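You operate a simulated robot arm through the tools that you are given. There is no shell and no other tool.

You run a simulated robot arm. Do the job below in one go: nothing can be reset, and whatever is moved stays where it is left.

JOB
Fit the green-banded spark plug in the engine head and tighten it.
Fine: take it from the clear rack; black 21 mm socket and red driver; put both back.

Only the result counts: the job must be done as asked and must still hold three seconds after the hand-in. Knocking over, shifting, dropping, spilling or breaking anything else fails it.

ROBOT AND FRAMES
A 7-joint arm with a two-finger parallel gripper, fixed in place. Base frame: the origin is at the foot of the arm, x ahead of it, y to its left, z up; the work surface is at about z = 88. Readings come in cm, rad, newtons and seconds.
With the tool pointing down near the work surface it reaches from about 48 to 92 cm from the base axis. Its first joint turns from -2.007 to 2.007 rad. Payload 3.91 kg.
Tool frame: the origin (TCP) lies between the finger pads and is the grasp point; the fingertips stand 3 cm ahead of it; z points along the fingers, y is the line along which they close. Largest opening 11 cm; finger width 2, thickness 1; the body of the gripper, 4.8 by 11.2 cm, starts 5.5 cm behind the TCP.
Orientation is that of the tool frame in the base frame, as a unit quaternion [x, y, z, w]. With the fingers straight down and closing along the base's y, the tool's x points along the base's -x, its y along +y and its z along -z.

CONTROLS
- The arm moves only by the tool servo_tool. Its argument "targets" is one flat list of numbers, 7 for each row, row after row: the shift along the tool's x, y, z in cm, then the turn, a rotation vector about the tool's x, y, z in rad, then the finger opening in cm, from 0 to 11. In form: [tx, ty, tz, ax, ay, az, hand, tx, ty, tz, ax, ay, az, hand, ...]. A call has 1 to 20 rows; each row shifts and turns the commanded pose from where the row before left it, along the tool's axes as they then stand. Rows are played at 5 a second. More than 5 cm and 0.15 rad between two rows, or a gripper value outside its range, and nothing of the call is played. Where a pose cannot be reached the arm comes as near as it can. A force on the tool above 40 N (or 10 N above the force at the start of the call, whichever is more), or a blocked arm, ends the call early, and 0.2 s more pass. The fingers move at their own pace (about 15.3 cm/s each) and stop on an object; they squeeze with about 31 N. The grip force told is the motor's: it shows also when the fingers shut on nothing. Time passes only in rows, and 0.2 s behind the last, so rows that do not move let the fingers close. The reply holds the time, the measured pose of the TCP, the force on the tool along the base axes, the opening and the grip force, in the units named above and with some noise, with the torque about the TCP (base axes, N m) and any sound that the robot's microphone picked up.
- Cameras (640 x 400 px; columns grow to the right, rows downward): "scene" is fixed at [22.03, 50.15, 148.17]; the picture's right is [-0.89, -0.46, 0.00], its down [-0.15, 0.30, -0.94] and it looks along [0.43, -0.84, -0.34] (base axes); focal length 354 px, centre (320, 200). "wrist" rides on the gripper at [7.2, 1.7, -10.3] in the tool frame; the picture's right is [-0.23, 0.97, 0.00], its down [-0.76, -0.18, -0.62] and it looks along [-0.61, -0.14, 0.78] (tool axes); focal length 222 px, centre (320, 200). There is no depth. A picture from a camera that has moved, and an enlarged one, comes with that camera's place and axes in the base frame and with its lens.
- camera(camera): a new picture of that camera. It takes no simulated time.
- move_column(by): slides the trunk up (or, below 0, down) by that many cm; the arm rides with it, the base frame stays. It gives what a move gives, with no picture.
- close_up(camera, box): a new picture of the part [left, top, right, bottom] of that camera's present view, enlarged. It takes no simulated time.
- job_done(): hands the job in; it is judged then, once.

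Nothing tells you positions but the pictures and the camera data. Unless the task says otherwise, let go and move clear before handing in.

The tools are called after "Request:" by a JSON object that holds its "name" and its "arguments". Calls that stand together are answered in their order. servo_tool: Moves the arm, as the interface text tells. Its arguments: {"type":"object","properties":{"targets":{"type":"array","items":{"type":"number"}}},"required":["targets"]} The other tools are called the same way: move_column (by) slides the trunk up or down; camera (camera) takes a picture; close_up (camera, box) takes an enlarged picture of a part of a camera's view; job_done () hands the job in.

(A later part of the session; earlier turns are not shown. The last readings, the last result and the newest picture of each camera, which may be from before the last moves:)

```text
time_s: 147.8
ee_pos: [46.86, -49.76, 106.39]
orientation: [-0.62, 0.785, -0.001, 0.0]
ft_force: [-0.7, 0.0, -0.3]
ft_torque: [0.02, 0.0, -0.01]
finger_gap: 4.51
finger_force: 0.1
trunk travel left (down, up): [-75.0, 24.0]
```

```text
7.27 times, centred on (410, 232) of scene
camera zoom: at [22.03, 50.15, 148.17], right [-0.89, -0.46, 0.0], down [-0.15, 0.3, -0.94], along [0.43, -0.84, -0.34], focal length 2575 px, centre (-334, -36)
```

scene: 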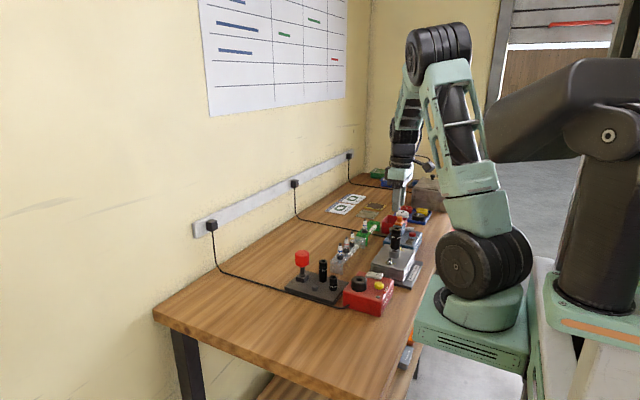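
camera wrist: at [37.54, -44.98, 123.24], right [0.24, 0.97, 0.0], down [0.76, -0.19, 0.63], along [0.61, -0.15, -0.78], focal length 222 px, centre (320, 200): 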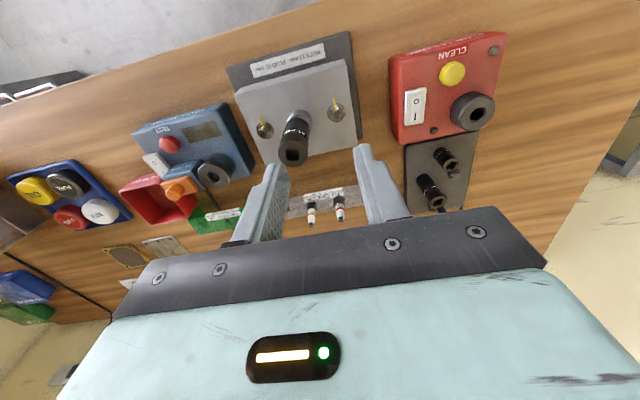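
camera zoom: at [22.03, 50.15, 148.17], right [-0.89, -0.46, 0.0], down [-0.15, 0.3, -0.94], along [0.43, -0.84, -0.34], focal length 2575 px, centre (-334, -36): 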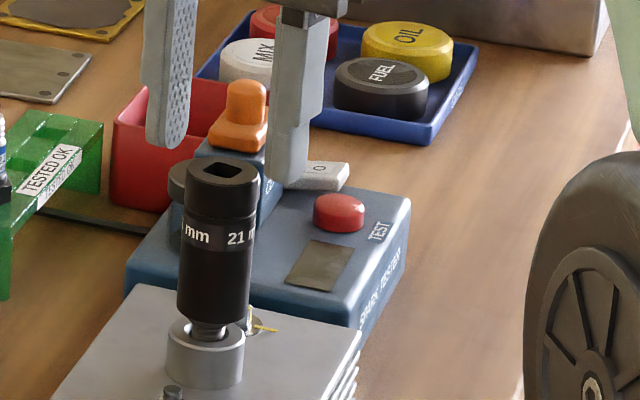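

The gripper needs (-0.14, -0.15) in tool axes to centre on the socket. I'll correct, lower and close.

Request:
{"name": "servo_tool", "arguments": {"targets": [-0.14, -0.15, 0.5, 0, 0, 0, 4.5, 0, 0, 1.6, 0, 0, 0, 4.5, 0, 0, 1.6, 0, 0, 0, 4.5, 0, 0, 1.6, 0, 0, 0, 4.5, 0, 0, 0, 0, 0, 0, 4.5]}}

Request:
{"name": "close_up", "arguments": {"camera": "wrist", "box": [220, 80, 420, 240]}}

Request:
{"name": "close_up", "arguments": {"camera": "scene", "box": [392, 205, 428, 260]}}

```text
time_s: 149.0
ee_pos: [47.01, -49.82, 101.2]
orientation: [-0.62, 0.785, 0.0, 0.001]
ft_force: [0.2, -0.3, 0.0]
ft_torque: [0.0, 0.0, -0.01]
finger_gap: 4.48
finger_force: 0.1
trunk travel left (down, up): [-75.0, 24.0]
```

```text
2.50 times, centred on (320, 160) of wrist
camera zoom: at [43.83, -56.54, 111.49], right [-0.89, 0.45, 0.0], down [0.35, 0.7, 0.62], along [0.28, 0.56, -0.78], focal length 555 px, centre (320, 300)
```

zoom: 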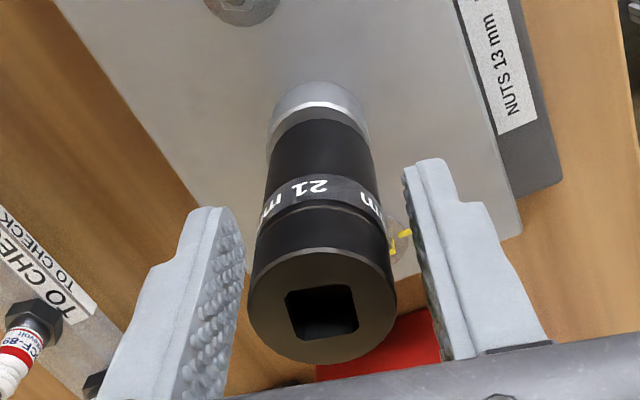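

```text
7.27 times, centred on (410, 232) of scene
camera zoom: at [22.03, 50.15, 148.17], right [-0.89, -0.46, 0.0], down [-0.15, 0.3, -0.94], along [0.43, -0.84, -0.34], focal length 2575 px, centre (-334, -36)
```

zoom: 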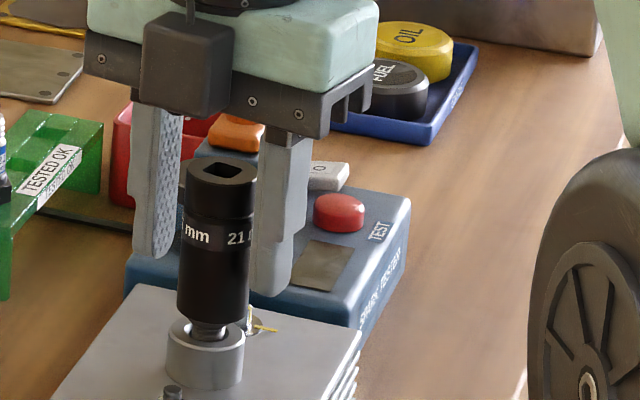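

Centred within about 0.1 cm. I'll close on the socket and turn clockwise with slight pressure.

Request:
{"name": "servo_tool", "arguments": {"targets": [0.1, 0.03, 0, 0, 0, 0, 4.5, 0, 0, 0, 0, 0, 0, 2, 0, 0, 0, 0, 0, 0, 2, 0, 0, 0.1, 0, 0, 0, 2, 0, 0, 0.05, 0, 0, 0, 2, 0, 0, 0, 0, 0, 0, 2]}}

```text
time_s: 150.4
ee_pos: [46.98, -49.91, 101.13]
orientation: [-0.62, 0.784, -0.002, 0.001]
ft_force: [0.5, -0.8, 13.7]
ft_torque: [-0.02, -0.01, 0.01]
finger_gap: 3.03
finger_force: 31.1
trunk travel left (down, up): [-75.0, 24.0]
```

Request:
{"name": "servo_tool", "arguments": {"targets": [0, 0, 0.003, 0, 0, 0.149, 2, 0, 0, 0.003, 0, 0, 0.149, 2, 0, 0, 0.003, 0, 0, 0.149, 2, 0, 0, 0.003, 0, 0, 0.149, 2, 0, 0, 0.003, 0, 0, 0.149, 2, 0, 0, 0.003, 0, 0, 0.149, 2, 0, 0, 0.003, 0, 0, 0.149, 2, 0, 0, 0.003, 0, 0, 0.149, 2, 0, 0, 0.003, 0, 0, 0.149, 2, 0, 0, 0.003, 0, 0, 0.149, 2, 0, 0, 0.003, 0, 0, 0.149, 2, 0, 0, 0.003, 0, 0, 0.149, 2, 0, 0, 0.003, 0, 0, 0.149, 2, 0, 0, 0.003, 0, 0, 0.149, 2, 0, 0, 0.003, 0, 0, 0.149, 2, 0, 0, 0.003, 0, 0, 0.149, 2, 0, 0, 0.003, 0, 0, 0.149, 2, 0, 0, 0.003, 0, 0, 0.149, 2, 0, 0, 0.003, 0, 0, 0.149, 2]}}

Request:
{"name": "close_up", "arguments": {"camera": "scene", "box": [402, 230, 422, 260]}}

```text
time_s: 154.4
ee_pos: [46.93, -49.88, 100.9]
orientation: [0.681, 0.733, 0.001, 0.001]
ft_force: [2.0, -3.4, 1.4]
ft_torque: [-0.23, -0.07, 0.03]
finger_gap: 3.02
finger_force: 30.9
trunk travel left (down, up): [-75.0, 24.0]
```

```text
13.33 times, centred on (412, 245) of scene
camera zoom: at [22.03, 50.15, 148.17], right [-0.89, -0.46, 0.0], down [-0.15, 0.3, -0.94], along [0.43, -0.84, -0.34], focal length 4720 px, centre (-907, -400)
```

zoom: 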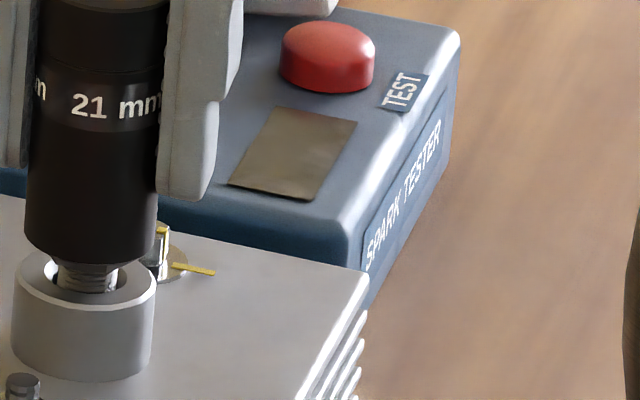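

It's threading: 0.45 turn, and the socket has gone down with the push-back nearly gone. I'll keep turning with a matching feed.

Request:
{"name": "servo_tool", "arguments": {"targets": [0, 0, 0.04, 0, 0, 0.149, 2, 0, 0, 0.006, 0, 0, 0.149, 2, 0, 0, 0.006, 0, 0, 0.149, 2, 0, 0, 0.006, 0, 0, 0.149, 2, 0, 0, 0.006, 0, 0, 0.149, 2, 0, 0, 0.006, 0, 0, 0.149, 2, 0, 0, 0.006, 0, 0, 0.149, 2, 0, 0, 0.006, 0, 0, 0.149, 2]}}

Request:
{"name": "close_up", "arguments": {"camera": "scene", "box": [402, 230, 422, 260]}}

```text
time_s: 156.2
ee_pos: [47.01, -49.96, 100.86]
orientation: [0.975, 0.224, 0.001, 0.0]
ft_force: [-0.5, 0.0, 0.7]
ft_torque: [0.0, -0.02, -0.03]
finger_gap: 3.03
finger_force: 31.5
trunk travel left (down, up): [-75.0, 24.0]
```

```text
13.33 times, centred on (412, 245) of scene
camera zoom: at [22.03, 50.15, 148.17], right [-0.89, -0.46, 0.0], down [-0.15, 0.3, -0.94], along [0.43, -0.84, -0.34], focal length 4720 px, centre (-907, -400)
```

zoom: 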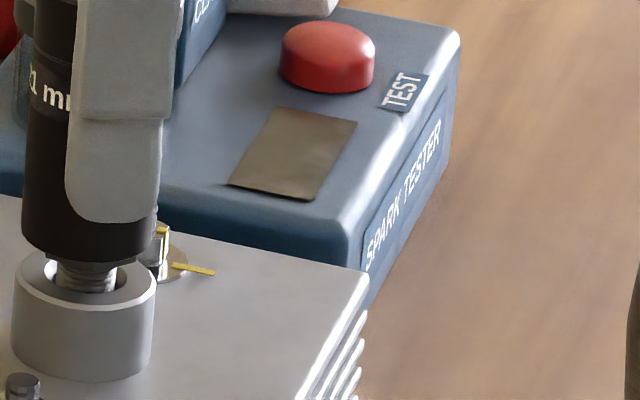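

Request:
{"name": "servo_tool", "arguments": {"targets": [0, 0, 0.05, 0, 0, 0, 2, 0, 0, 0.05, 0, 0, 0, 2, 0, 0, 0.05, 0, 0, 0, 2, 0, 0, 0, 0, 0, 0, 2]}}

Request:
{"name": "close_up", "arguments": {"camera": "scene", "box": [402, 230, 422, 260]}}

```text
time_s: 157.2
ee_pos: [46.97, -49.87, 100.75]
orientation: [0.974, 0.225, 0.001, 0.001]
ft_force: [-1.0, 0.1, 16.1]
ft_torque: [0.0, -0.02, -0.04]
finger_gap: 3.02
finger_force: 31.1
trunk travel left (down, up): [-75.0, 24.0]
```

```text
13.33 times, centred on (412, 245) of scene
camera zoom: at [22.03, 50.15, 148.17], right [-0.89, -0.46, 0.0], down [-0.15, 0.3, -0.94], along [0.43, -0.84, -0.34], focal length 4720 px, centre (-907, -400)
```

zoom: 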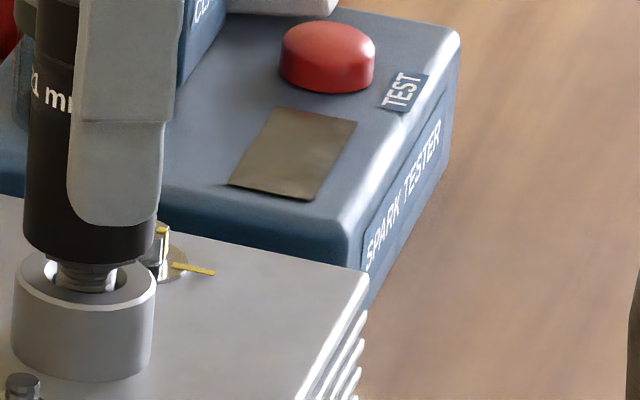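

The force readings are ambiguous, because the fingers may be sliding on the socket. I'll zoom in hard on the thread between socket and ring to judge the true height.

Request:
{"name": "close_up", "arguments": {"camera": "scene", "box": [402, 244, 416, 256]}}

Request:
{"name": "close_up", "arguments": {"camera": "wrist", "box": [280, 80, 360, 160]}}

```text
16.00 times, centred on (409, 250) of scene
camera zoom: at [22.03, 50.15, 148.17], right [-0.89, -0.46, 0.0], down [-0.15, 0.3, -0.94], along [0.43, -0.84, -0.34], focal length 5664 px, centre (-1104, -600)
```

zoom: 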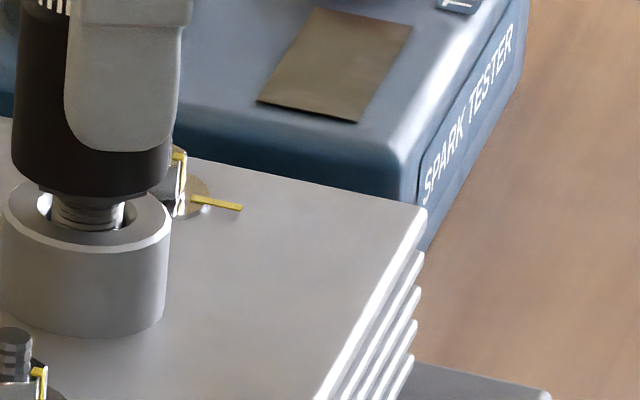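

```text
5.00 times, centred on (320, 120) of wrist
camera zoom: at [54.28, -48.27, 111.19], right [0.22, -0.97, 0.0], down [-0.76, -0.17, 0.62], along [-0.6, -0.14, -0.78], focal length 1111 px, centre (320, 600)
```

zoom: 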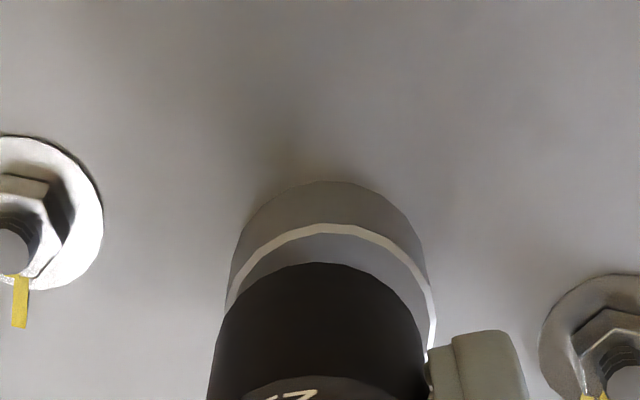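

The thread shows no clear descent yet. A careful mechanic finds the thread start by turning backwards under light pressure until it drops; I need to wind back anyway, so I'll do it with the socket gripped and listen.

Request:
{"name": "servo_tool", "arguments": {"targets": [0, 0, 0, 0, 0, -0.149, 2, 0, 0, 0, 0, 0, -0.149, 2, 0, 0, 0, 0, 0, -0.149, 2, 0, 0, 0, 0, 0, -0.149, 2, 0, 0, 0, 0, 0, -0.149, 2, 0, 0, 0, 0, 0, -0.149, 2, 0, 0, 0, 0, 0, -0.149, 2, 0, 0, 0, 0, 0, -0.149, 2, 0, 0, 0, 0, 0, -0.149, 2, 0, 0, 0, 0, 0, -0.149, 2, 0, 0, 0, 0, 0, -0.149, 2, 0, 0, 0, 0, 0, -0.149, 2, 0, 0, 0, 0, 0, -0.149, 2, 0, 0, 0, 0, 0, 0, 2]}}

Request:
{"name": "close_up", "arguments": {"camera": "scene", "box": [402, 244, 416, 256]}}

```text
time_s: 160.2
ee_pos: [46.91, -49.89, 100.88]
orientation: [0.365, 0.931, 0.0, 0.001]
ft_force: [-0.2, 0.8, 0.5]
ft_torque: [-0.02, 0.02, 0.0]
finger_gap: 3.0
finger_force: 31.4
trunk travel left (down, up): [-75.0, 24.0]
```

```text
16.00 times, centred on (409, 250) of scene
camera zoom: at [22.03, 50.15, 148.17], right [-0.89, -0.46, 0.0], down [-0.15, 0.3, -0.94], along [0.43, -0.84, -0.34], focal length 5664 px, centre (-1104, -600)
```

zoom: 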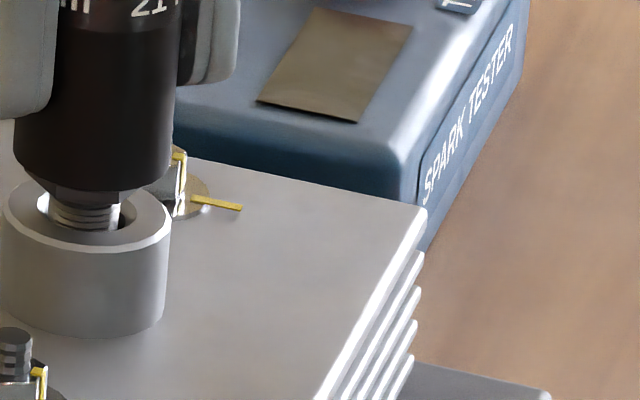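

The fingers do turn the socket, but at this angle I noticed the socket axis is about 0.2 cm off the ring's centre in y. I'll check that from the current view.

Request:
{"name": "close_up", "arguments": {"camera": "wrist", "box": [280, 80, 360, 160]}}

```text
5.00 times, centred on (320, 120) of wrist
camera zoom: at [42.96, -43.81, 111.17], right [0.83, 0.56, 0.0], down [0.44, -0.65, 0.62], along [0.35, -0.52, -0.78], focal length 1111 px, centre (320, 600)
```

zoom: 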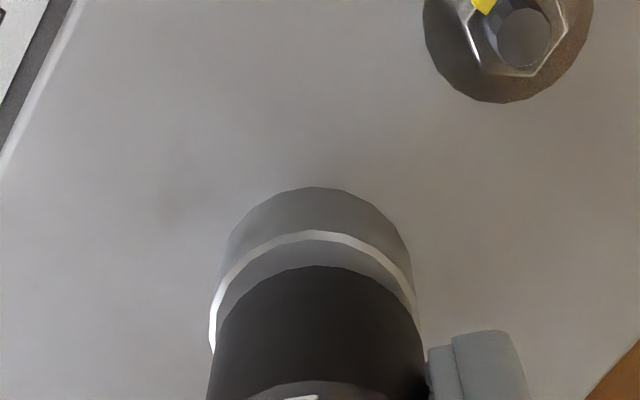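

Both views agree: the ring centre is 0.19 cm toward -y of the socket. I'll shift by that amount, press lightly and turn clockwise.

Request:
{"name": "servo_tool", "arguments": {"targets": [-0.065, -0.07, 0, 0, 0, 0, 2, -0.065, -0.07, 0, 0, 0, 0, 2, 0, 0, 0.05, 0, 0, 0, 2, 0, 0, 0.03, 0, 0, 0, 2, 0, 0, 0, 0, 0, 0, 2]}}

Request:
{"name": "close_up", "arguments": {"camera": "wrist", "box": [280, 80, 360, 160]}}

Request:
{"name": "close_up", "arguments": {"camera": "scene", "box": [402, 244, 416, 256]}}

```text
time_s: 161.4
ee_pos: [46.96, -49.99, 100.65]
orientation: [0.367, 0.93, 0.0, 0.001]
ft_force: [1.1, 0.0, 9.9]
ft_torque: [0.0, -0.05, 0.02]
finger_gap: 3.03
finger_force: 30.6
trunk travel left (down, up): [-75.0, 24.0]
```

```text
5.00 times, centred on (320, 120) of wrist
camera zoom: at [42.91, -43.93, 111.03], right [0.83, 0.56, 0.0], down [0.43, -0.65, 0.63], along [0.35, -0.52, -0.78], focal length 1111 px, centre (320, 600)
```

zoom: 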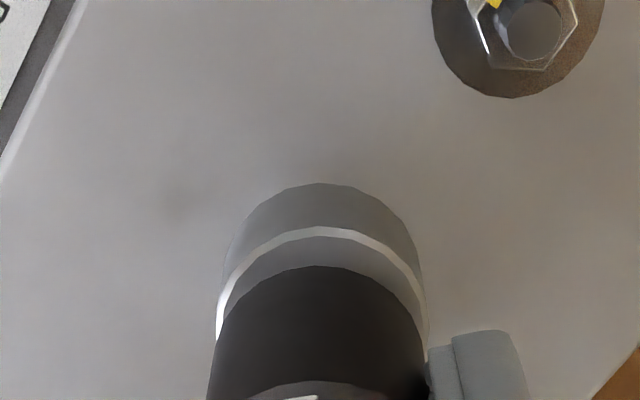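

```text
16.00 times, centred on (409, 250) of scene
camera zoom: at [22.03, 50.15, 148.17], right [-0.89, -0.46, 0.0], down [-0.15, 0.3, -0.94], along [0.43, -0.84, -0.34], focal length 5664 px, centre (-1104, -600)
```

zoom: 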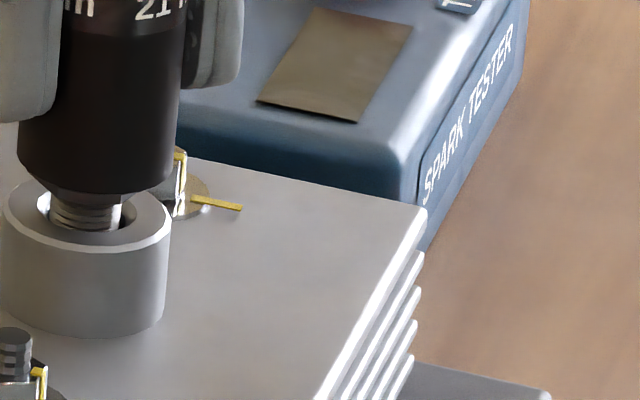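

Nearly centred; one more fine shift (about +0.09 in x), then a long clockwise turn.

Request:
{"name": "servo_tool", "arguments": {"targets": [-0.05, 0.075, 0, 0, 0, 0, 2, 0, 0, 0.02, 0, 0, 0, 2, 0, 0, 0.003, 0, 0, 0.149, 2, 0, 0, 0.003, 0, 0, 0.149, 2, 0, 0, 0.003, 0, 0, 0.149, 2, 0, 0, 0.003, 0, 0, 0.149, 2, 0, 0, 0.003, 0, 0, 0.149, 2, 0, 0, 0.003, 0, 0, 0.149, 2, 0, 0, 0.003, 0, 0, 0.149, 2, 0, 0, 0.003, 0, 0, 0.149, 2, 0, 0, 0.003, 0, 0, 0.149, 2, 0, 0, 0.003, 0, 0, 0.149, 2, 0, 0, 0.003, 0, 0, 0.149, 2, 0, 0, 0.003, 0, 0, 0.149, 2, 0, 0, 0.003, 0, 0, 0.149, 2]}}

Request:
{"name": "close_up", "arguments": {"camera": "scene", "box": [402, 244, 416, 256]}}

Request:
{"name": "close_up", "arguments": {"camera": "wrist", "box": [280, 80, 360, 160]}}

```text
time_s: 164.6
ee_pos: [47.02, -50.02, 100.73]
orientation: [0.974, 0.225, 0.001, 0.0]
ft_force: [0.5, -0.2, 4.5]
ft_torque: [0.04, 0.0, 0.01]
finger_gap: 3.01
finger_force: 31.1
trunk travel left (down, up): [-75.0, 24.0]
```

```text
16.00 times, centred on (409, 250) of scene
camera zoom: at [22.03, 50.15, 148.17], right [-0.89, -0.46, 0.0], down [-0.15, 0.3, -0.94], along [0.43, -0.84, -0.34], focal length 5664 px, centre (-1104, -600)
```

zoom: 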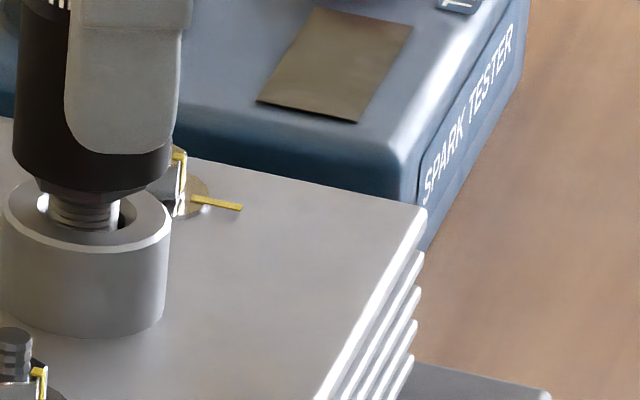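

```text
5.00 times, centred on (320, 120) of wrist
camera zoom: at [54.34, -48.52, 111.02], right [0.22, -0.98, 0.0], down [-0.76, -0.17, 0.62], along [-0.61, -0.14, -0.78], focal length 1111 px, centre (320, 600)
```

zoom: 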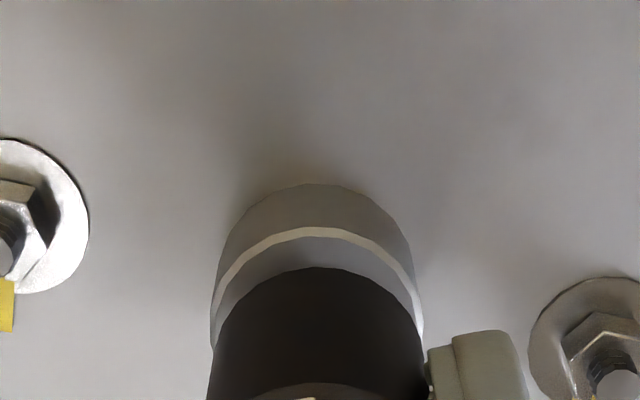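

No thread advance with fingers alone, so I'll go on with the proper tool: leave the socket on the plug, and fetch the driver. First I'll release the socket and rise clear.

Request:
{"name": "servo_tool", "arguments": {"targets": [0, 0, -0.02, 0, 0, 0, 2, 0, 0, 0, 0, 0, 0, 4.5, 0, 0, 0, 0, 0, 0, 4.5, 0, 0, -2, 0, 0, 0, 4.5, 0, 0, -3, 0, 0, 0, 4.5, 0, 0, -3, 0, 0, 0, 4.5, 0, 0, -2, 0, 0, 0, 4.5, 0, 0, 0, 0, 0, 0, 4.5]}}

Request:
{"name": "close_up", "arguments": {"camera": "wrist", "box": [270, 70, 370, 170]}}

Request:
{"name": "close_up", "arguments": {"camera": "scene", "box": [397, 220, 425, 260]}}

```text
time_s: 166.4
ee_pos: [47.11, -49.98, 110.44]
orientation: [0.974, 0.225, 0.0, 0.0]
ft_force: [0.9, 0.5, 0.1]
ft_torque: [-0.03, 0.01, 0.0]
finger_gap: 4.5
finger_force: 0.0
trunk travel left (down, up): [-75.0, 24.0]
```

```text
4.00 times, centred on (320, 120) of wrist
camera zoom: at [54.51, -48.52, 120.81], right [0.22, -0.97, 0.0], down [-0.76, -0.17, 0.62], along [-0.61, -0.14, -0.78], focal length 888 px, centre (320, 520)
```

zoom: 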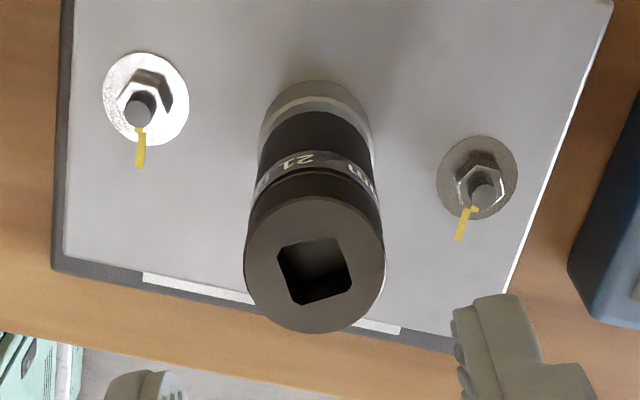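

```text
10.00 times, centred on (411, 240) of scene
camera zoom: at [22.03, 50.15, 148.17], right [-0.89, -0.46, 0.0], down [-0.15, 0.3, -0.94], along [0.43, -0.84, -0.34], focal length 3540 px, centre (-590, -200)
```

zoom: 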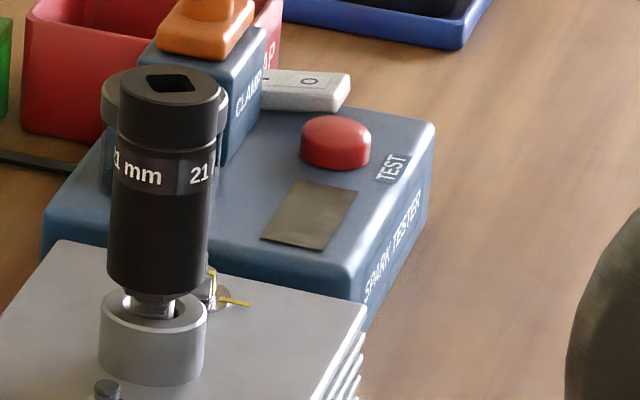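

The socket's square hole is now turned about 29° (mod 90). I'll wind the wrist back to yaw 0 and move over to the driver.

Request:
{"name": "servo_tool", "arguments": {"targets": [0, 0, 0, 0, 0, -0.1495, 5, 0, 0, 0, 0, 0, -0.1495, 5, 0, 0, 0, 0, 0, -0.1495, 5, 0, 0, 0, 0, 0, -0.1495, 5, 0, 0, 0, 0, 0, -0.1495, 5, 0, 0, 0, 0, 0, -0.1495, 5, 0, 0, 0, 0, 0, -0.1495, 5, 0, 0, 0, 0, 0, -0.1495, 5, 0, 0, 0, 0, 0, -0.1495, 5, 0, 0, 0, 0, 0, -0.1495, 5, 0, 0, 0, 0, 0, -0.1495, 5, 0, 0, 0, 0, 0, -0.1495, 5, 0, 0, 0, 0, 0, -0.1495, 5, 0, 0, 0, 0, 0, -0.1495, 5, 0, 0, 0, 0, 0, -0.1495, 5, 0, 0, 0, 0, 0, -0.1495, 5, 0, 0, 0, 0, 0, -0.1495, 5, 0, 0, 0, 0, 0, -0.1495, 5]}}

Request:
{"name": "servo_tool", "arguments": {"targets": [-2.725, 2.556, 0, 0, 0, 0, 7, -2.725, 2.556, 0, 0, 0, 0, 7, -2.725, 2.556, 0, 0, 0, 0, 7, -2.725, 2.556, 0, 0, 0, 0, 7, -2.725, 2.556, 0, 0, 0, 0, 7, -2.725, 2.556, 0, 0, 0, 0, 7, -2.725, 2.556, 0, 0, 0, 0, 7, -2.725, 2.556, 0, 0, 0, 0, 7, 0, 0, 2, 0, 0, 0, 7, 0, 0, 2, 0, 0, 0, 7, 0, 0, 0, 0, 0, 0, 7]}}

Request:
{"name": "close_up", "arguments": {"camera": "wrist", "box": [220, 80, 420, 240]}}

Request:
{"name": "close_up", "arguments": {"camera": "scene", "box": [275, 225, 335, 285]}}

```text
time_s: 170.2
ee_pos: [46.95, -50.11, 110.59]
orientation: [-0.004, 1.0, -0.001, 0.001]
ft_force: [0.6, -0.8, -0.6]
ft_torque: [0.0, 0.02, -0.01]
finger_gap: 5.02
finger_force: 0.1
trunk travel left (down, up): [-75.0, 24.0]
```

```text
time_s: 172.6
ee_pos: [68.58, -29.5, 106.57]
orientation: [-0.003, 1.0, 0.0, 0.001]
ft_force: [-0.5, 0.1, 0.2]
ft_torque: [-0.02, -0.01, 0.01]
finger_gap: 7.02
finger_force: 0.0
trunk travel left (down, up): [-75.0, 24.0]
```

```text
2.50 times, centred on (320, 160) of wrist
camera zoom: at [61.45, -27.89, 116.99], right [0.22, 0.97, 0.0], down [0.76, -0.17, 0.62], along [0.61, -0.14, -0.78], focal length 555 px, centre (320, 300)
```

zoom: 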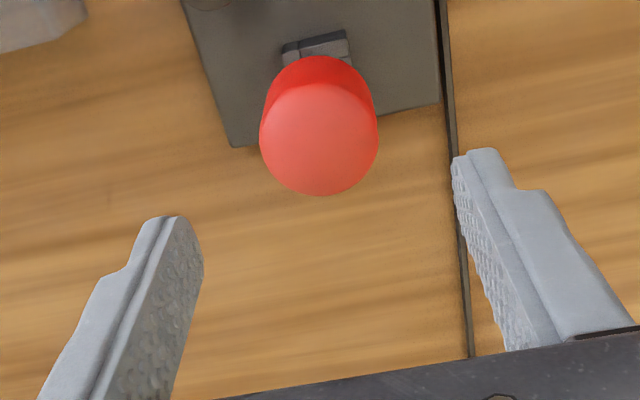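

```text
6.67 times, centred on (305, 255) of scene
camera zoom: at [22.03, 50.15, 148.17], right [-0.89, -0.46, 0.0], down [-0.15, 0.3, -0.94], along [0.43, -0.84, -0.34], focal length 2360 px, centre (420, -167)
```

zoom: 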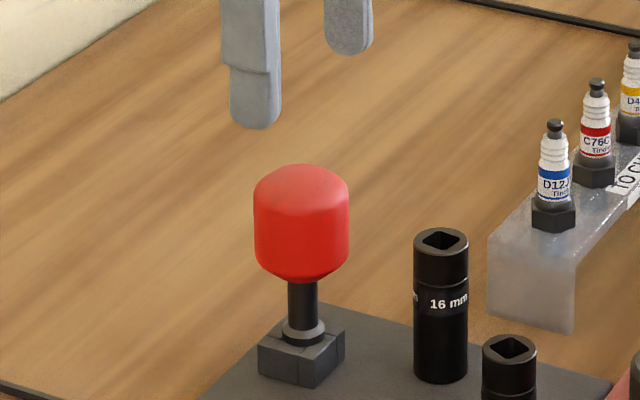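

The knob is about (+0.2, -0.06) from the tool axis. I'll correct, lower to the same grip height as before (TCP z 97.7) and close.

Request:
{"name": "servo_tool", "arguments": {"targets": [-0.2, -0.06, 1, 0, 0, 0, 7, 0, 0, 2, 0, 0, 0, 7, 0, 0, 2, 0, 0, 0, 7, 0, 0, 2, 0, 0, 0, 7, 0, 0, 1.8, 0, 0, 0, 7, 0, 0, 0, 0, 0, 0, 7, 0, 0, 0, 0, 0, 0, 5, 0, 0, 0, 0, 0, 0, 3, 0, 0, 0, 0, 0, 0, 3]}}

Request:
{"name": "close_up", "arguments": {"camera": "wrist", "box": [220, 80, 420, 240]}}

Request:
{"name": "close_up", "arguments": {"camera": "scene", "box": [275, 225, 335, 285]}}

```text
time_s: 174.6
ee_pos: [68.85, -29.32, 98.01]
orientation: [-0.002, 1.0, 0.0, 0.002]
ft_force: [0.1, -3.2, 4.5]
ft_torque: [-0.21, -0.06, -0.03]
finger_gap: 4.14
finger_force: 31.3
trunk travel left (down, up): [-75.0, 24.0]
```

```text
2.50 times, centred on (320, 160) of wrist
camera zoom: at [61.69, -27.83, 108.29], right [0.22, 0.97, 0.0], down [0.76, -0.17, 0.63], along [0.61, -0.14, -0.78], focal length 555 px, centre (320, 300)
```

zoom: 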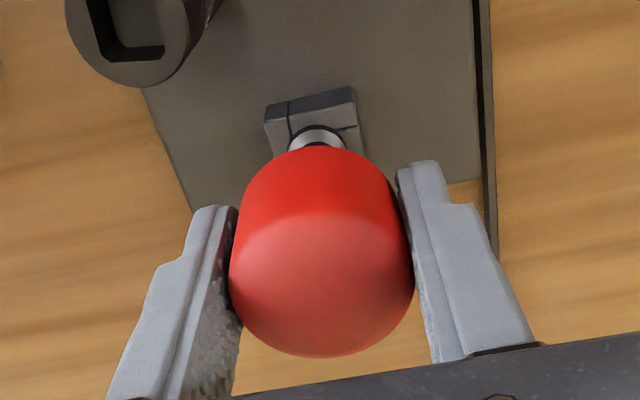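

```text
6.67 times, centred on (305, 255) of scene
camera zoom: at [22.03, 50.15, 148.17], right [-0.89, -0.46, 0.0], down [-0.15, 0.3, -0.94], along [0.43, -0.84, -0.34], focal length 2360 px, centre (420, -167)
```

zoom: 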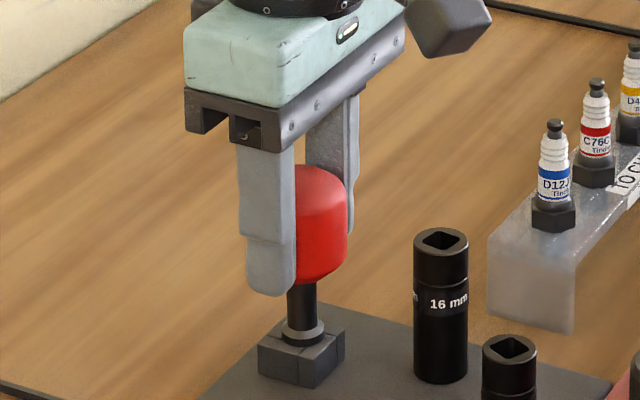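

Gripped. I'll lift the driver out slowly and check for any slipping.

Request:
{"name": "servo_tool", "arguments": {"targets": [0, 0, -0.5, 0, 0, 0, 3, 0, 0, -0.8, 0, 0, 0, 3, 0, 0, -1, 0, 0, 0, 3, 0, 0, -1.5, 0, 0, 0, 3, 0, 0, -1.5, 0, 0, 0, 3, 0, 0, -1.5, 0, 0, 0, 3, 0, 0, -1.5, 0, 0, 0, 3, 0, 0, 0, 0, 0, 0, 3]}}

Request:
{"name": "close_up", "arguments": {"camera": "wrist", "box": [220, 80, 420, 240]}}

Request:
{"name": "close_up", "arguments": {"camera": "scene", "box": [275, 215, 335, 285]}}

```text
time_s: 176.4
ee_pos: [68.78, -29.66, 105.99]
orientation: [-0.002, 1.0, 0.0, 0.001]
ft_force: [0.3, -0.2, -1.2]
ft_torque: [0.04, -0.01, -0.01]
finger_gap: 4.12
finger_force: 30.8
trunk travel left (down, up): [-75.0, 24.0]
```

```text
2.50 times, centred on (320, 160) of wrist
camera zoom: at [61.69, -28.18, 116.47], right [0.22, 0.97, 0.0], down [0.76, -0.17, 0.62], along [0.61, -0.14, -0.78], focal length 555 px, centre (320, 300)
```

zoom: 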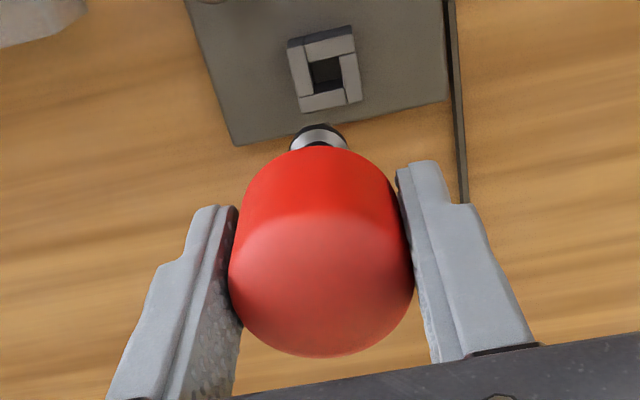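

```text
5.71 times, centred on (305, 250) of scene
camera zoom: at [22.03, 50.15, 148.17], right [-0.89, -0.46, 0.0], down [-0.15, 0.3, -0.94], along [0.43, -0.84, -0.34], focal length 2023 px, centre (406, -86)
```

zoom: 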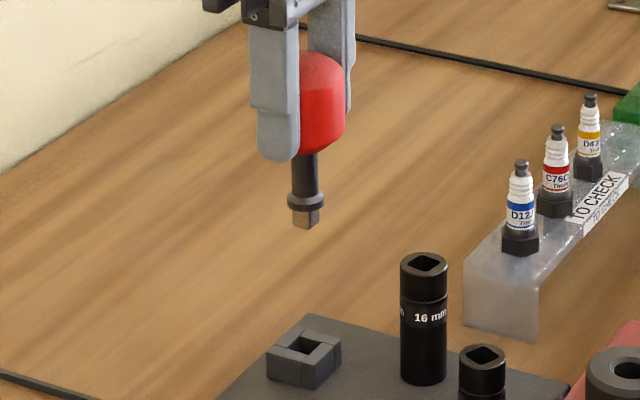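

No slip. I'll raise further and carry it slowly over the socket on the plug.

Request:
{"name": "servo_tool", "arguments": {"targets": [0, 0, -1.4, 0, 0, 0, 3, 0, 0, -1.4, 0, 0, 0, 3, 0, 0, -1.4, 0, 0, 0, 3, 0, 0, -1.4, 0, 0, 0, 3, 0, 0, -1.4, 0, 0, 0, 3, 1.453, -1.37, 0, 0, 0, 0, 3, 1.453, -1.37, 0, 0, 0, 0, 3, 1.453, -1.37, 0, 0, 0, 0, 3, 1.453, -1.37, 0, 0, 0, 0, 3, 1.453, -1.37, 0, 0, 0, 0, 3, 1.453, -1.37, 0, 0, 0, 0, 3, 1.453, -1.37, 0, 0, 0, 0, 3, 1.453, -1.37, 0, 0, 0, 0, 3, 1.453, -1.37, 0, 0, 0, 0, 3, 1.453, -1.37, 0, 0, 0, 0, 3, 1.453, -1.37, 0, 0, 0, 0, 3, 1.453, -1.37, 0, 0, 0, 0, 3, 1.453, -1.37, 0, 0, 0, 0, 3, 1.453, -1.37, 0, 0, 0, 0, 3, 1.453, -1.37, 0, 0, 0, 0, 3]}}

Request:
{"name": "close_up", "arguments": {"camera": "wrist", "box": [220, 60, 420, 220]}}

Request:
{"name": "close_up", "arguments": {"camera": "scene", "box": [385, 180, 435, 260]}}

```text
time_s: 180.6
ee_pos: [47.43, -50.2, 112.98]
orientation: [-0.003, 1.0, 0.0, 0.001]
ft_force: [0.0, 0.7, -1.4]
ft_torque: [0.01, 0.03, 0.01]
finger_gap: 4.12
finger_force: 30.7
trunk travel left (down, up): [-75.0, 24.0]
```

```text
2.50 times, centred on (320, 140) of wrist
camera zoom: at [40.22, -48.66, 123.41], right [0.22, 0.97, 0.0], down [0.76, -0.17, 0.62], along [0.61, -0.14, -0.78], focal length 555 px, centre (320, 350)
```

zoom: 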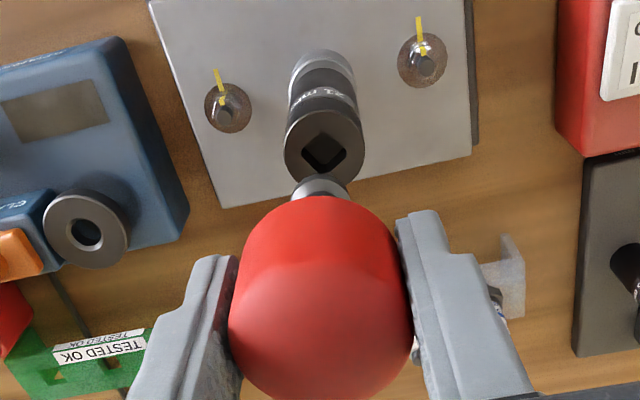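

```text
5.00 times, centred on (410, 220) of scene
camera zoom: at [22.03, 50.15, 148.17], right [-0.89, -0.46, 0.0], down [-0.15, 0.3, -0.94], along [0.43, -0.84, -0.34], focal length 1770 px, centre (-130, 100)
```

zoom: 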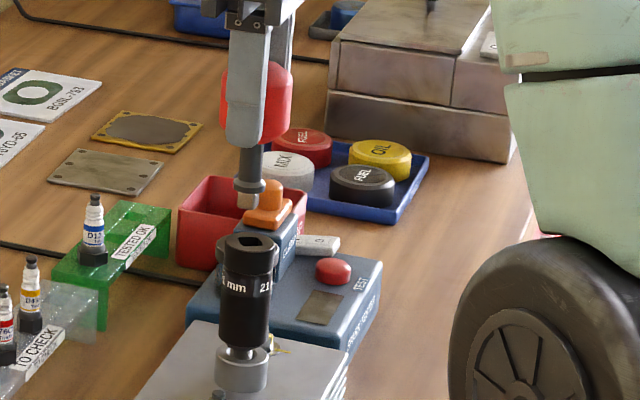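

About 2.5 cm above the socket, no slip. I'll correct by (-0.35, +0.25) and turn the driver 30° counter-clockwise to match the square.

Request:
{"name": "servo_tool", "arguments": {"targets": [0.35, 0.25, 0, 0, 0, 0, 3, 0, 0, 0, 0, 0, -0.104, 3, 0, 0, 0, 0, 0, -0.104, 3, 0, 0, 0, 0, 0, -0.104, 3, 0, 0, 0, 0, 0, -0.104, 3, 0, 0, 0, 0, 0, -0.104, 3, 0, 0, 0, 0, 0, 0, 3]}}

Request:
{"name": "close_up", "arguments": {"camera": "wrist", "box": [260, 60, 380, 180]}}

Request:
{"name": "close_up", "arguments": {"camera": "scene", "box": [395, 205, 425, 255]}}

```text
time_s: 182.2
ee_pos: [46.79, -49.93, 113.17]
orientation: [-0.261, 0.965, 0.0, 0.001]
ft_force: [0.2, 0.3, -1.2]
ft_torque: [0.02, 0.0, -0.02]
finger_gap: 4.1
finger_force: 31.2
trunk travel left (down, up): [-75.0, 24.0]
```

```text
3.33 times, centred on (320, 120) of wrist
camera zoom: at [39.86, -52.18, 123.46], right [-0.29, 0.96, 0.0], down [0.75, 0.23, 0.62], along [0.6, 0.18, -0.78], focal length 740 px, centre (320, 467)
```

zoom: 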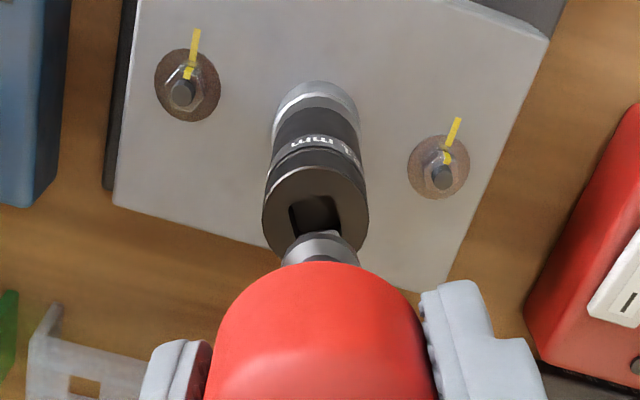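

```text
8.00 times, centred on (410, 230) of scene
camera zoom: at [22.03, 50.15, 148.17], right [-0.89, -0.46, 0.0], down [-0.15, 0.3, -0.94], along [0.43, -0.84, -0.34], focal length 2832 px, centre (-400, -40)
```

zoom: 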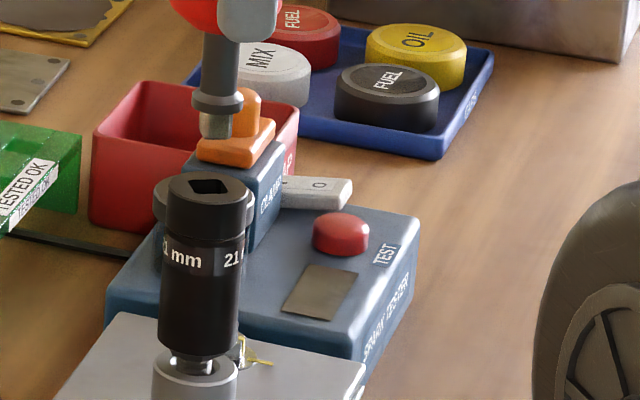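

Another small correction (+0.2, -0.09), then lower 1.6 cm and check again.

Request:
{"name": "servo_tool", "arguments": {"targets": [-0.13, -0.17, 0, 0, 0, 0, 3, 0, 0, 0.8, 0, 0, 0, 3, 0, 0, 0.8, 0, 0, 0, 3, 0, 0, 0, 0, 0, 0, 3]}}

Request:
{"name": "close_up", "arguments": {"camera": "wrist", "box": [270, 80, 370, 180]}}

Request:
{"name": "close_up", "arguments": {"camera": "scene", "box": [398, 215, 422, 245]}}

```text
time_s: 183.2
ee_pos: [47.1, -49.99, 111.39]
orientation: [-0.259, 0.966, 0.0, 0.001]
ft_force: [-0.3, 0.5, -2.5]
ft_torque: [0.02, 0.0, 0.0]
finger_gap: 4.08
finger_force: 30.7
trunk travel left (down, up): [-75.0, 24.0]
```

```text
4.00 times, centred on (320, 130) of wrist
camera zoom: at [40.1, -52.23, 121.79], right [-0.29, 0.96, 0.0], down [0.75, 0.23, 0.62], along [0.6, 0.18, -0.78], focal length 888 px, centre (320, 480)
```

zoom: 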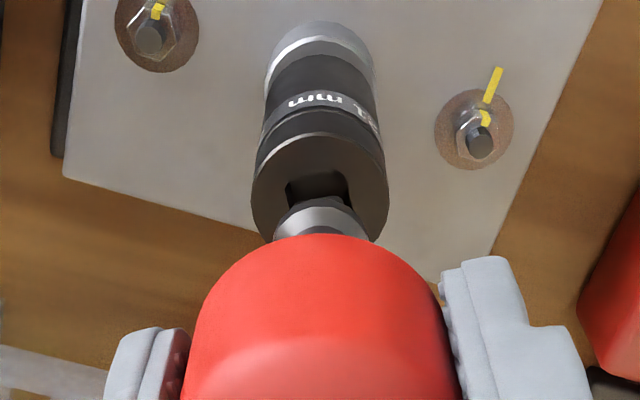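

```text
13.33 times, centred on (410, 230) of scene
camera zoom: at [22.03, 50.15, 148.17], right [-0.89, -0.46, 0.0], down [-0.15, 0.3, -0.94], along [0.43, -0.84, -0.34], focal length 4720 px, centre (-880, -200)
```

zoom: 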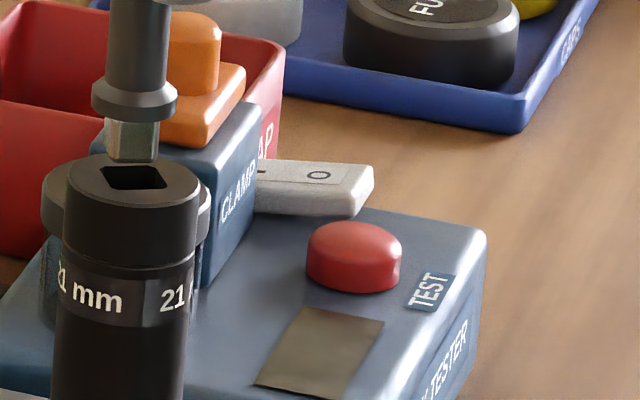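

Square and hole match in angle and position (within 0.07 cm). I'll make that last correction and lower the square into the socket.

Request:
{"name": "servo_tool", "arguments": {"targets": [0.06, 0.013, 0, 0, 0, 0, 3, 0, 0, 0.3, 0, 0, 0, 3, 0, 0, 0.2, 0, 0, 0, 3, 0, 0, 0.2, 0, 0, 0, 3, 0, 0, 0.2, 0, 0, 0, 3, 0, 0, 0, 0, 0, 0, 3]}}

Request:
{"name": "close_up", "arguments": {"camera": "scene", "box": [398, 215, 422, 245]}}

```text
time_s: 184.6
ee_pos: [47.02, -50.05, 110.55]
orientation: [-0.259, 0.966, 0.0, 0.001]
ft_force: [-0.1, -0.4, -2.7]
ft_torque: [0.02, 0.0, 0.02]
finger_gap: 4.13
finger_force: 31.3
trunk travel left (down, up): [-75.0, 24.0]
```

```text
13.33 times, centred on (410, 230) of scene
camera zoom: at [22.03, 50.15, 148.17], right [-0.89, -0.46, 0.0], down [-0.15, 0.3, -0.94], along [0.43, -0.84, -0.34], focal length 4720 px, centre (-880, -200)
```

zoom: 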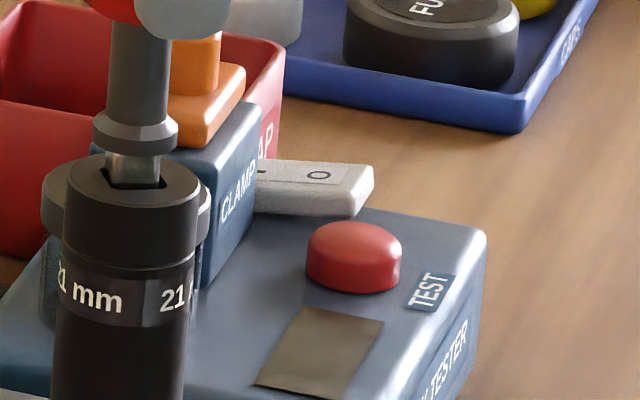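

The square is entering the hole without resistance. Continuing down.

Request:
{"name": "servo_tool", "arguments": {"targets": [0, 0, 0.2, 0, 0, 0, 3, 0, 0, 0.2, 0, 0, 0, 3, 0, 0, 0.2, 0, 0, 0, 3, 0, 0, 0.15, 0, 0, 0, 3, 0, 0, 0.1, 0, 0, 0, 3, 0, 0, 0, 0, 0, 0, 3]}}

Request:
{"name": "close_up", "arguments": {"camera": "scene", "box": [398, 215, 422, 245]}}

Request:
{"name": "close_up", "arguments": {"camera": "wrist", "box": [270, 80, 370, 180]}}

```text
time_s: 186.0
ee_pos: [47.05, -50.02, 109.72]
orientation: [-0.259, 0.966, 0.001, 0.001]
ft_force: [-0.1, -0.6, -2.2]
ft_torque: [-0.01, -0.04, 0.02]
finger_gap: 4.11
finger_force: 31.0
trunk travel left (down, up): [-75.0, 24.0]
```

```text
13.33 times, centred on (410, 230) of scene
camera zoom: at [22.03, 50.15, 148.17], right [-0.89, -0.46, 0.0], down [-0.15, 0.3, -0.94], along [0.43, -0.84, -0.34], focal length 4720 px, centre (-880, -200)
```

zoom: 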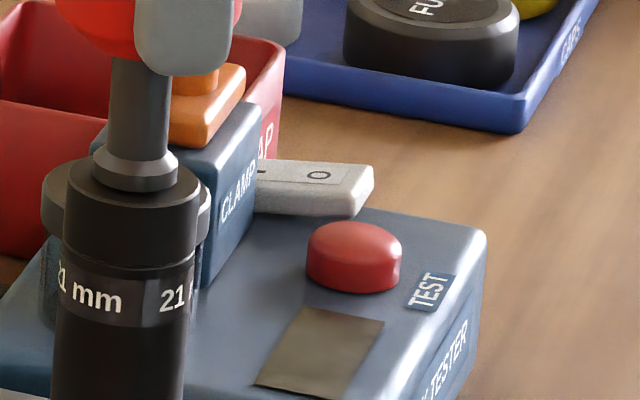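

```text
4.00 times, centred on (320, 130) of wrist
camera zoom: at [39.95, -52.22, 120.1], right [-0.29, 0.96, 0.0], down [0.75, 0.23, 0.62], along [0.6, 0.18, -0.78], focal length 888 px, centre (320, 480)
```

zoom: 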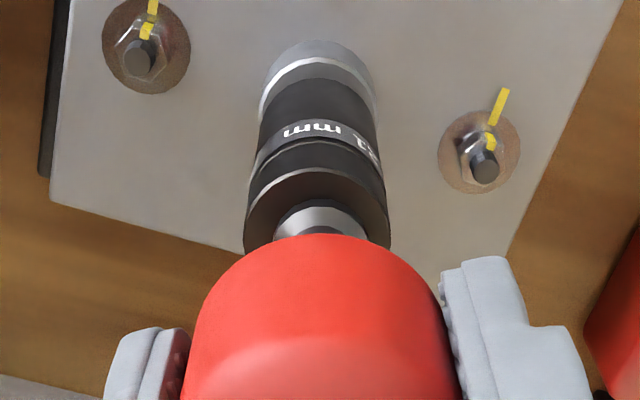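

The driver is in the socket. I'll press until it bears on the socket (about 15 N).

Request:
{"name": "servo_tool", "arguments": {"targets": [0, 0, 0.06, 0, 0, 0, 3, 0, 0, 0.06, 0, 0, 0, 3, 0, 0, 0.05, 0, 0, 0, 3, 0, 0, 0, 0, 0, 0, 3]}}

Request:
{"name": "close_up", "arguments": {"camera": "scene", "box": [402, 244, 416, 256]}}

```text
time_s: 187.0
ee_pos: [46.97, -49.99, 109.79]
orientation: [-0.26, 0.966, -0.002, 0.002]
ft_force: [2.2, 5.1, 14.3]
ft_torque: [0.38, -0.15, 0.01]
finger_gap: 4.1
finger_force: 31.2
trunk travel left (down, up): [-75.0, 24.0]
```

```text
16.00 times, centred on (409, 250) of scene
camera zoom: at [22.03, 50.15, 148.17], right [-0.89, -0.46, 0.0], down [-0.15, 0.3, -0.94], along [0.43, -0.84, -0.34], focal length 5664 px, centre (-1104, -600)
```

zoom: 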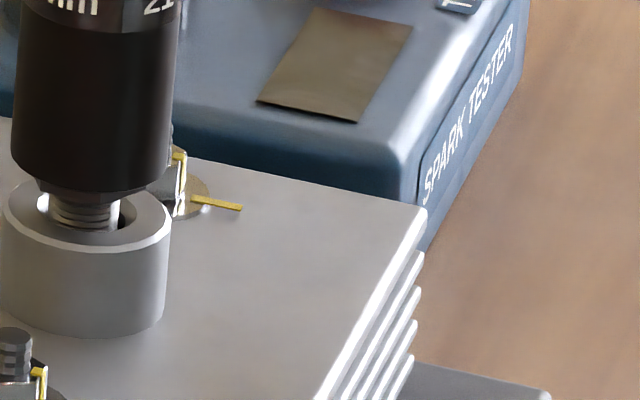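

Now I'll turn the driver clockwise under this light pressure and listen.

Request:
{"name": "servo_tool", "arguments": {"targets": [0, 0, 0.003, 0, 0, 0.149, 3, 0, 0, 0.003, 0, 0, 0.149, 3, 0, 0, 0.003, 0, 0, 0.149, 3, 0, 0, 0.003, 0, 0, 0.149, 3, 0, 0, 0.003, 0, 0, 0.149, 3, 0, 0, 0.003, 0, 0, 0.149, 3, 0, 0, 0.003, 0, 0, 0.149, 3, 0, 0, 0.003, 0, 0, 0.149, 3, 0, 0, 0.003, 0, 0, 0.149, 3, 0, 0, 0.003, 0, 0, 0.149, 3, 0, 0, 0.003, 0, 0, 0.149, 3, 0, 0, 0.003, 0, 0, 0.149, 3, 0, 0, 0.003, 0, 0, 0.149, 3, 0, 0, 0.003, 0, 0, 0.149, 3, 0, 0, 0.003, 0, 0, 0.149, 3, 0, 0, 0.003, 0, 0, 0.149, 3, 0, 0, 0.003, 0, 0, 0.149, 3, 0, 0, 0.003, 0, 0, 0.149, 3, 0, 0, 0.003, 0, 0, 0.149, 3, 0, 0, 0.003, 0, 0, 0.149, 3]}}

Request:
{"name": "close_up", "arguments": {"camera": "scene", "box": [402, 244, 416, 256]}}

Request:
{"name": "close_up", "arguments": {"camera": "scene", "box": [390, 200, 430, 260]}}

```text
time_s: 191.2
ee_pos: [47.03, -50.14, 109.65]
orientation: [0.942, 0.335, 0.001, 0.0]
ft_force: [1.2, -1.0, -0.8]
ft_torque: [0.02, 0.0, -0.02]
finger_gap: 4.12
finger_force: 31.1
trunk travel left (down, up): [-75.0, 24.0]
```

```text
16.00 times, centred on (409, 250) of scene
camera zoom: at [22.03, 50.15, 148.17], right [-0.89, -0.46, 0.0], down [-0.15, 0.3, -0.94], along [0.43, -0.84, -0.34], focal length 5664 px, centre (-1104, -600)
```

zoom: 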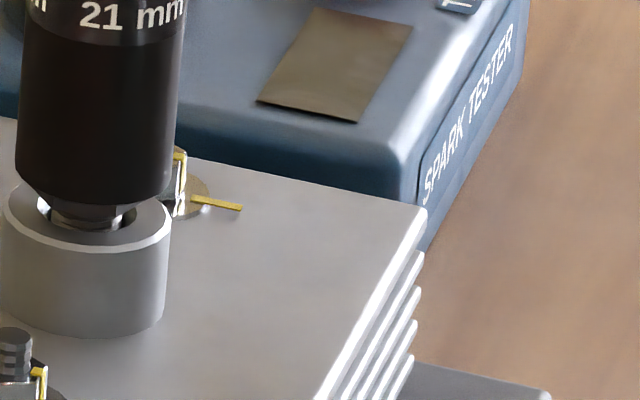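

```text
6.67 times, centred on (410, 230) of scene
camera zoom: at [22.03, 50.15, 148.17], right [-0.89, -0.46, 0.0], down [-0.15, 0.3, -0.94], along [0.43, -0.84, -0.34], focal length 2360 px, centre (-280, 0)
```

zoom: 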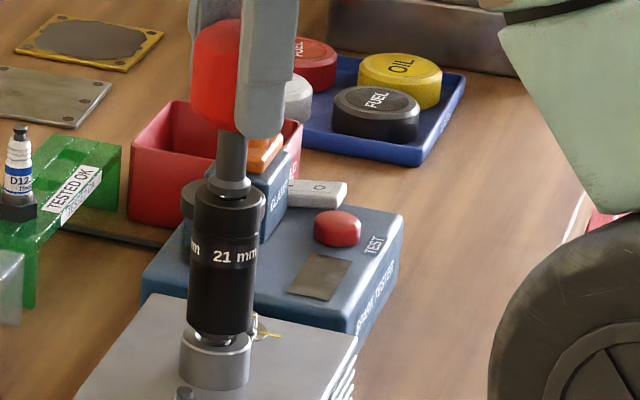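

It's threading in: with the driver the plug has gone down about 0.3 cm in half a turn, and only a sliver of thread is left above the ring. I'll follow down a bit, release the knob, and wind back for another pull.

Request:
{"name": "servo_tool", "arguments": {"targets": [0, 0, 0.1, 0, 0, 0, 3, 0, 0, 0.1, 0, 0, 0, 3, 0, 0, 0.05, 0, 0, 0, 3, 0, 0, 0, 0, 0, 0, 3]}}

Request:
{"name": "close_up", "arguments": {"camera": "scene", "box": [398, 215, 422, 245]}}

```text
time_s: 192.2
ee_pos: [47.09, -49.98, 109.35]
orientation: [0.942, 0.337, 0.001, 0.0]
ft_force: [0.1, 0.6, -1.8]
ft_torque: [0.01, 0.05, 0.02]
finger_gap: 4.12
finger_force: 30.8
trunk travel left (down, up): [-75.0, 24.0]
```

```text
13.33 times, centred on (410, 230) of scene
camera zoom: at [22.03, 50.15, 148.17], right [-0.89, -0.46, 0.0], down [-0.15, 0.3, -0.94], along [0.43, -0.84, -0.34], focal length 4720 px, centre (-880, -200)
```

zoom: 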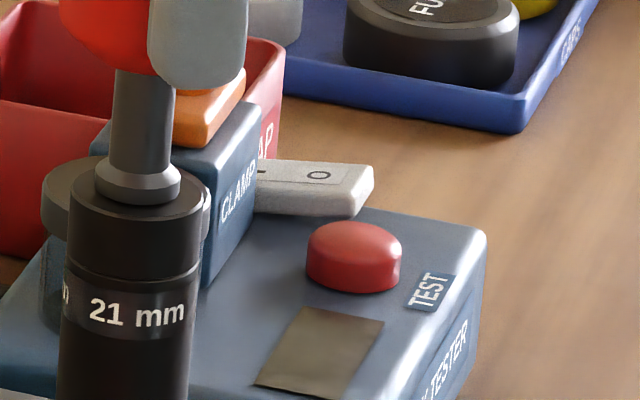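

Request:
{"name": "servo_tool", "arguments": {"targets": [0, 0, 0.06, 0, 0, 0, 3, 0, 0, 0.06, 0, 0, 0, 3, 0, 0, 0.05, 0, 0, 0, 3, 0, 0, 0, 0, 0, 0, 3]}}

```text
time_s: 193.2
ee_pos: [47.06, -49.94, 109.36]
orientation: [0.942, 0.337, 0.002, 0.002]
ft_force: [-0.5, -2.6, 15.6]
ft_torque: [-0.23, 0.01, -0.05]
finger_gap: 4.13
finger_force: 30.7
trunk travel left (down, up): [-75.0, 24.0]
```

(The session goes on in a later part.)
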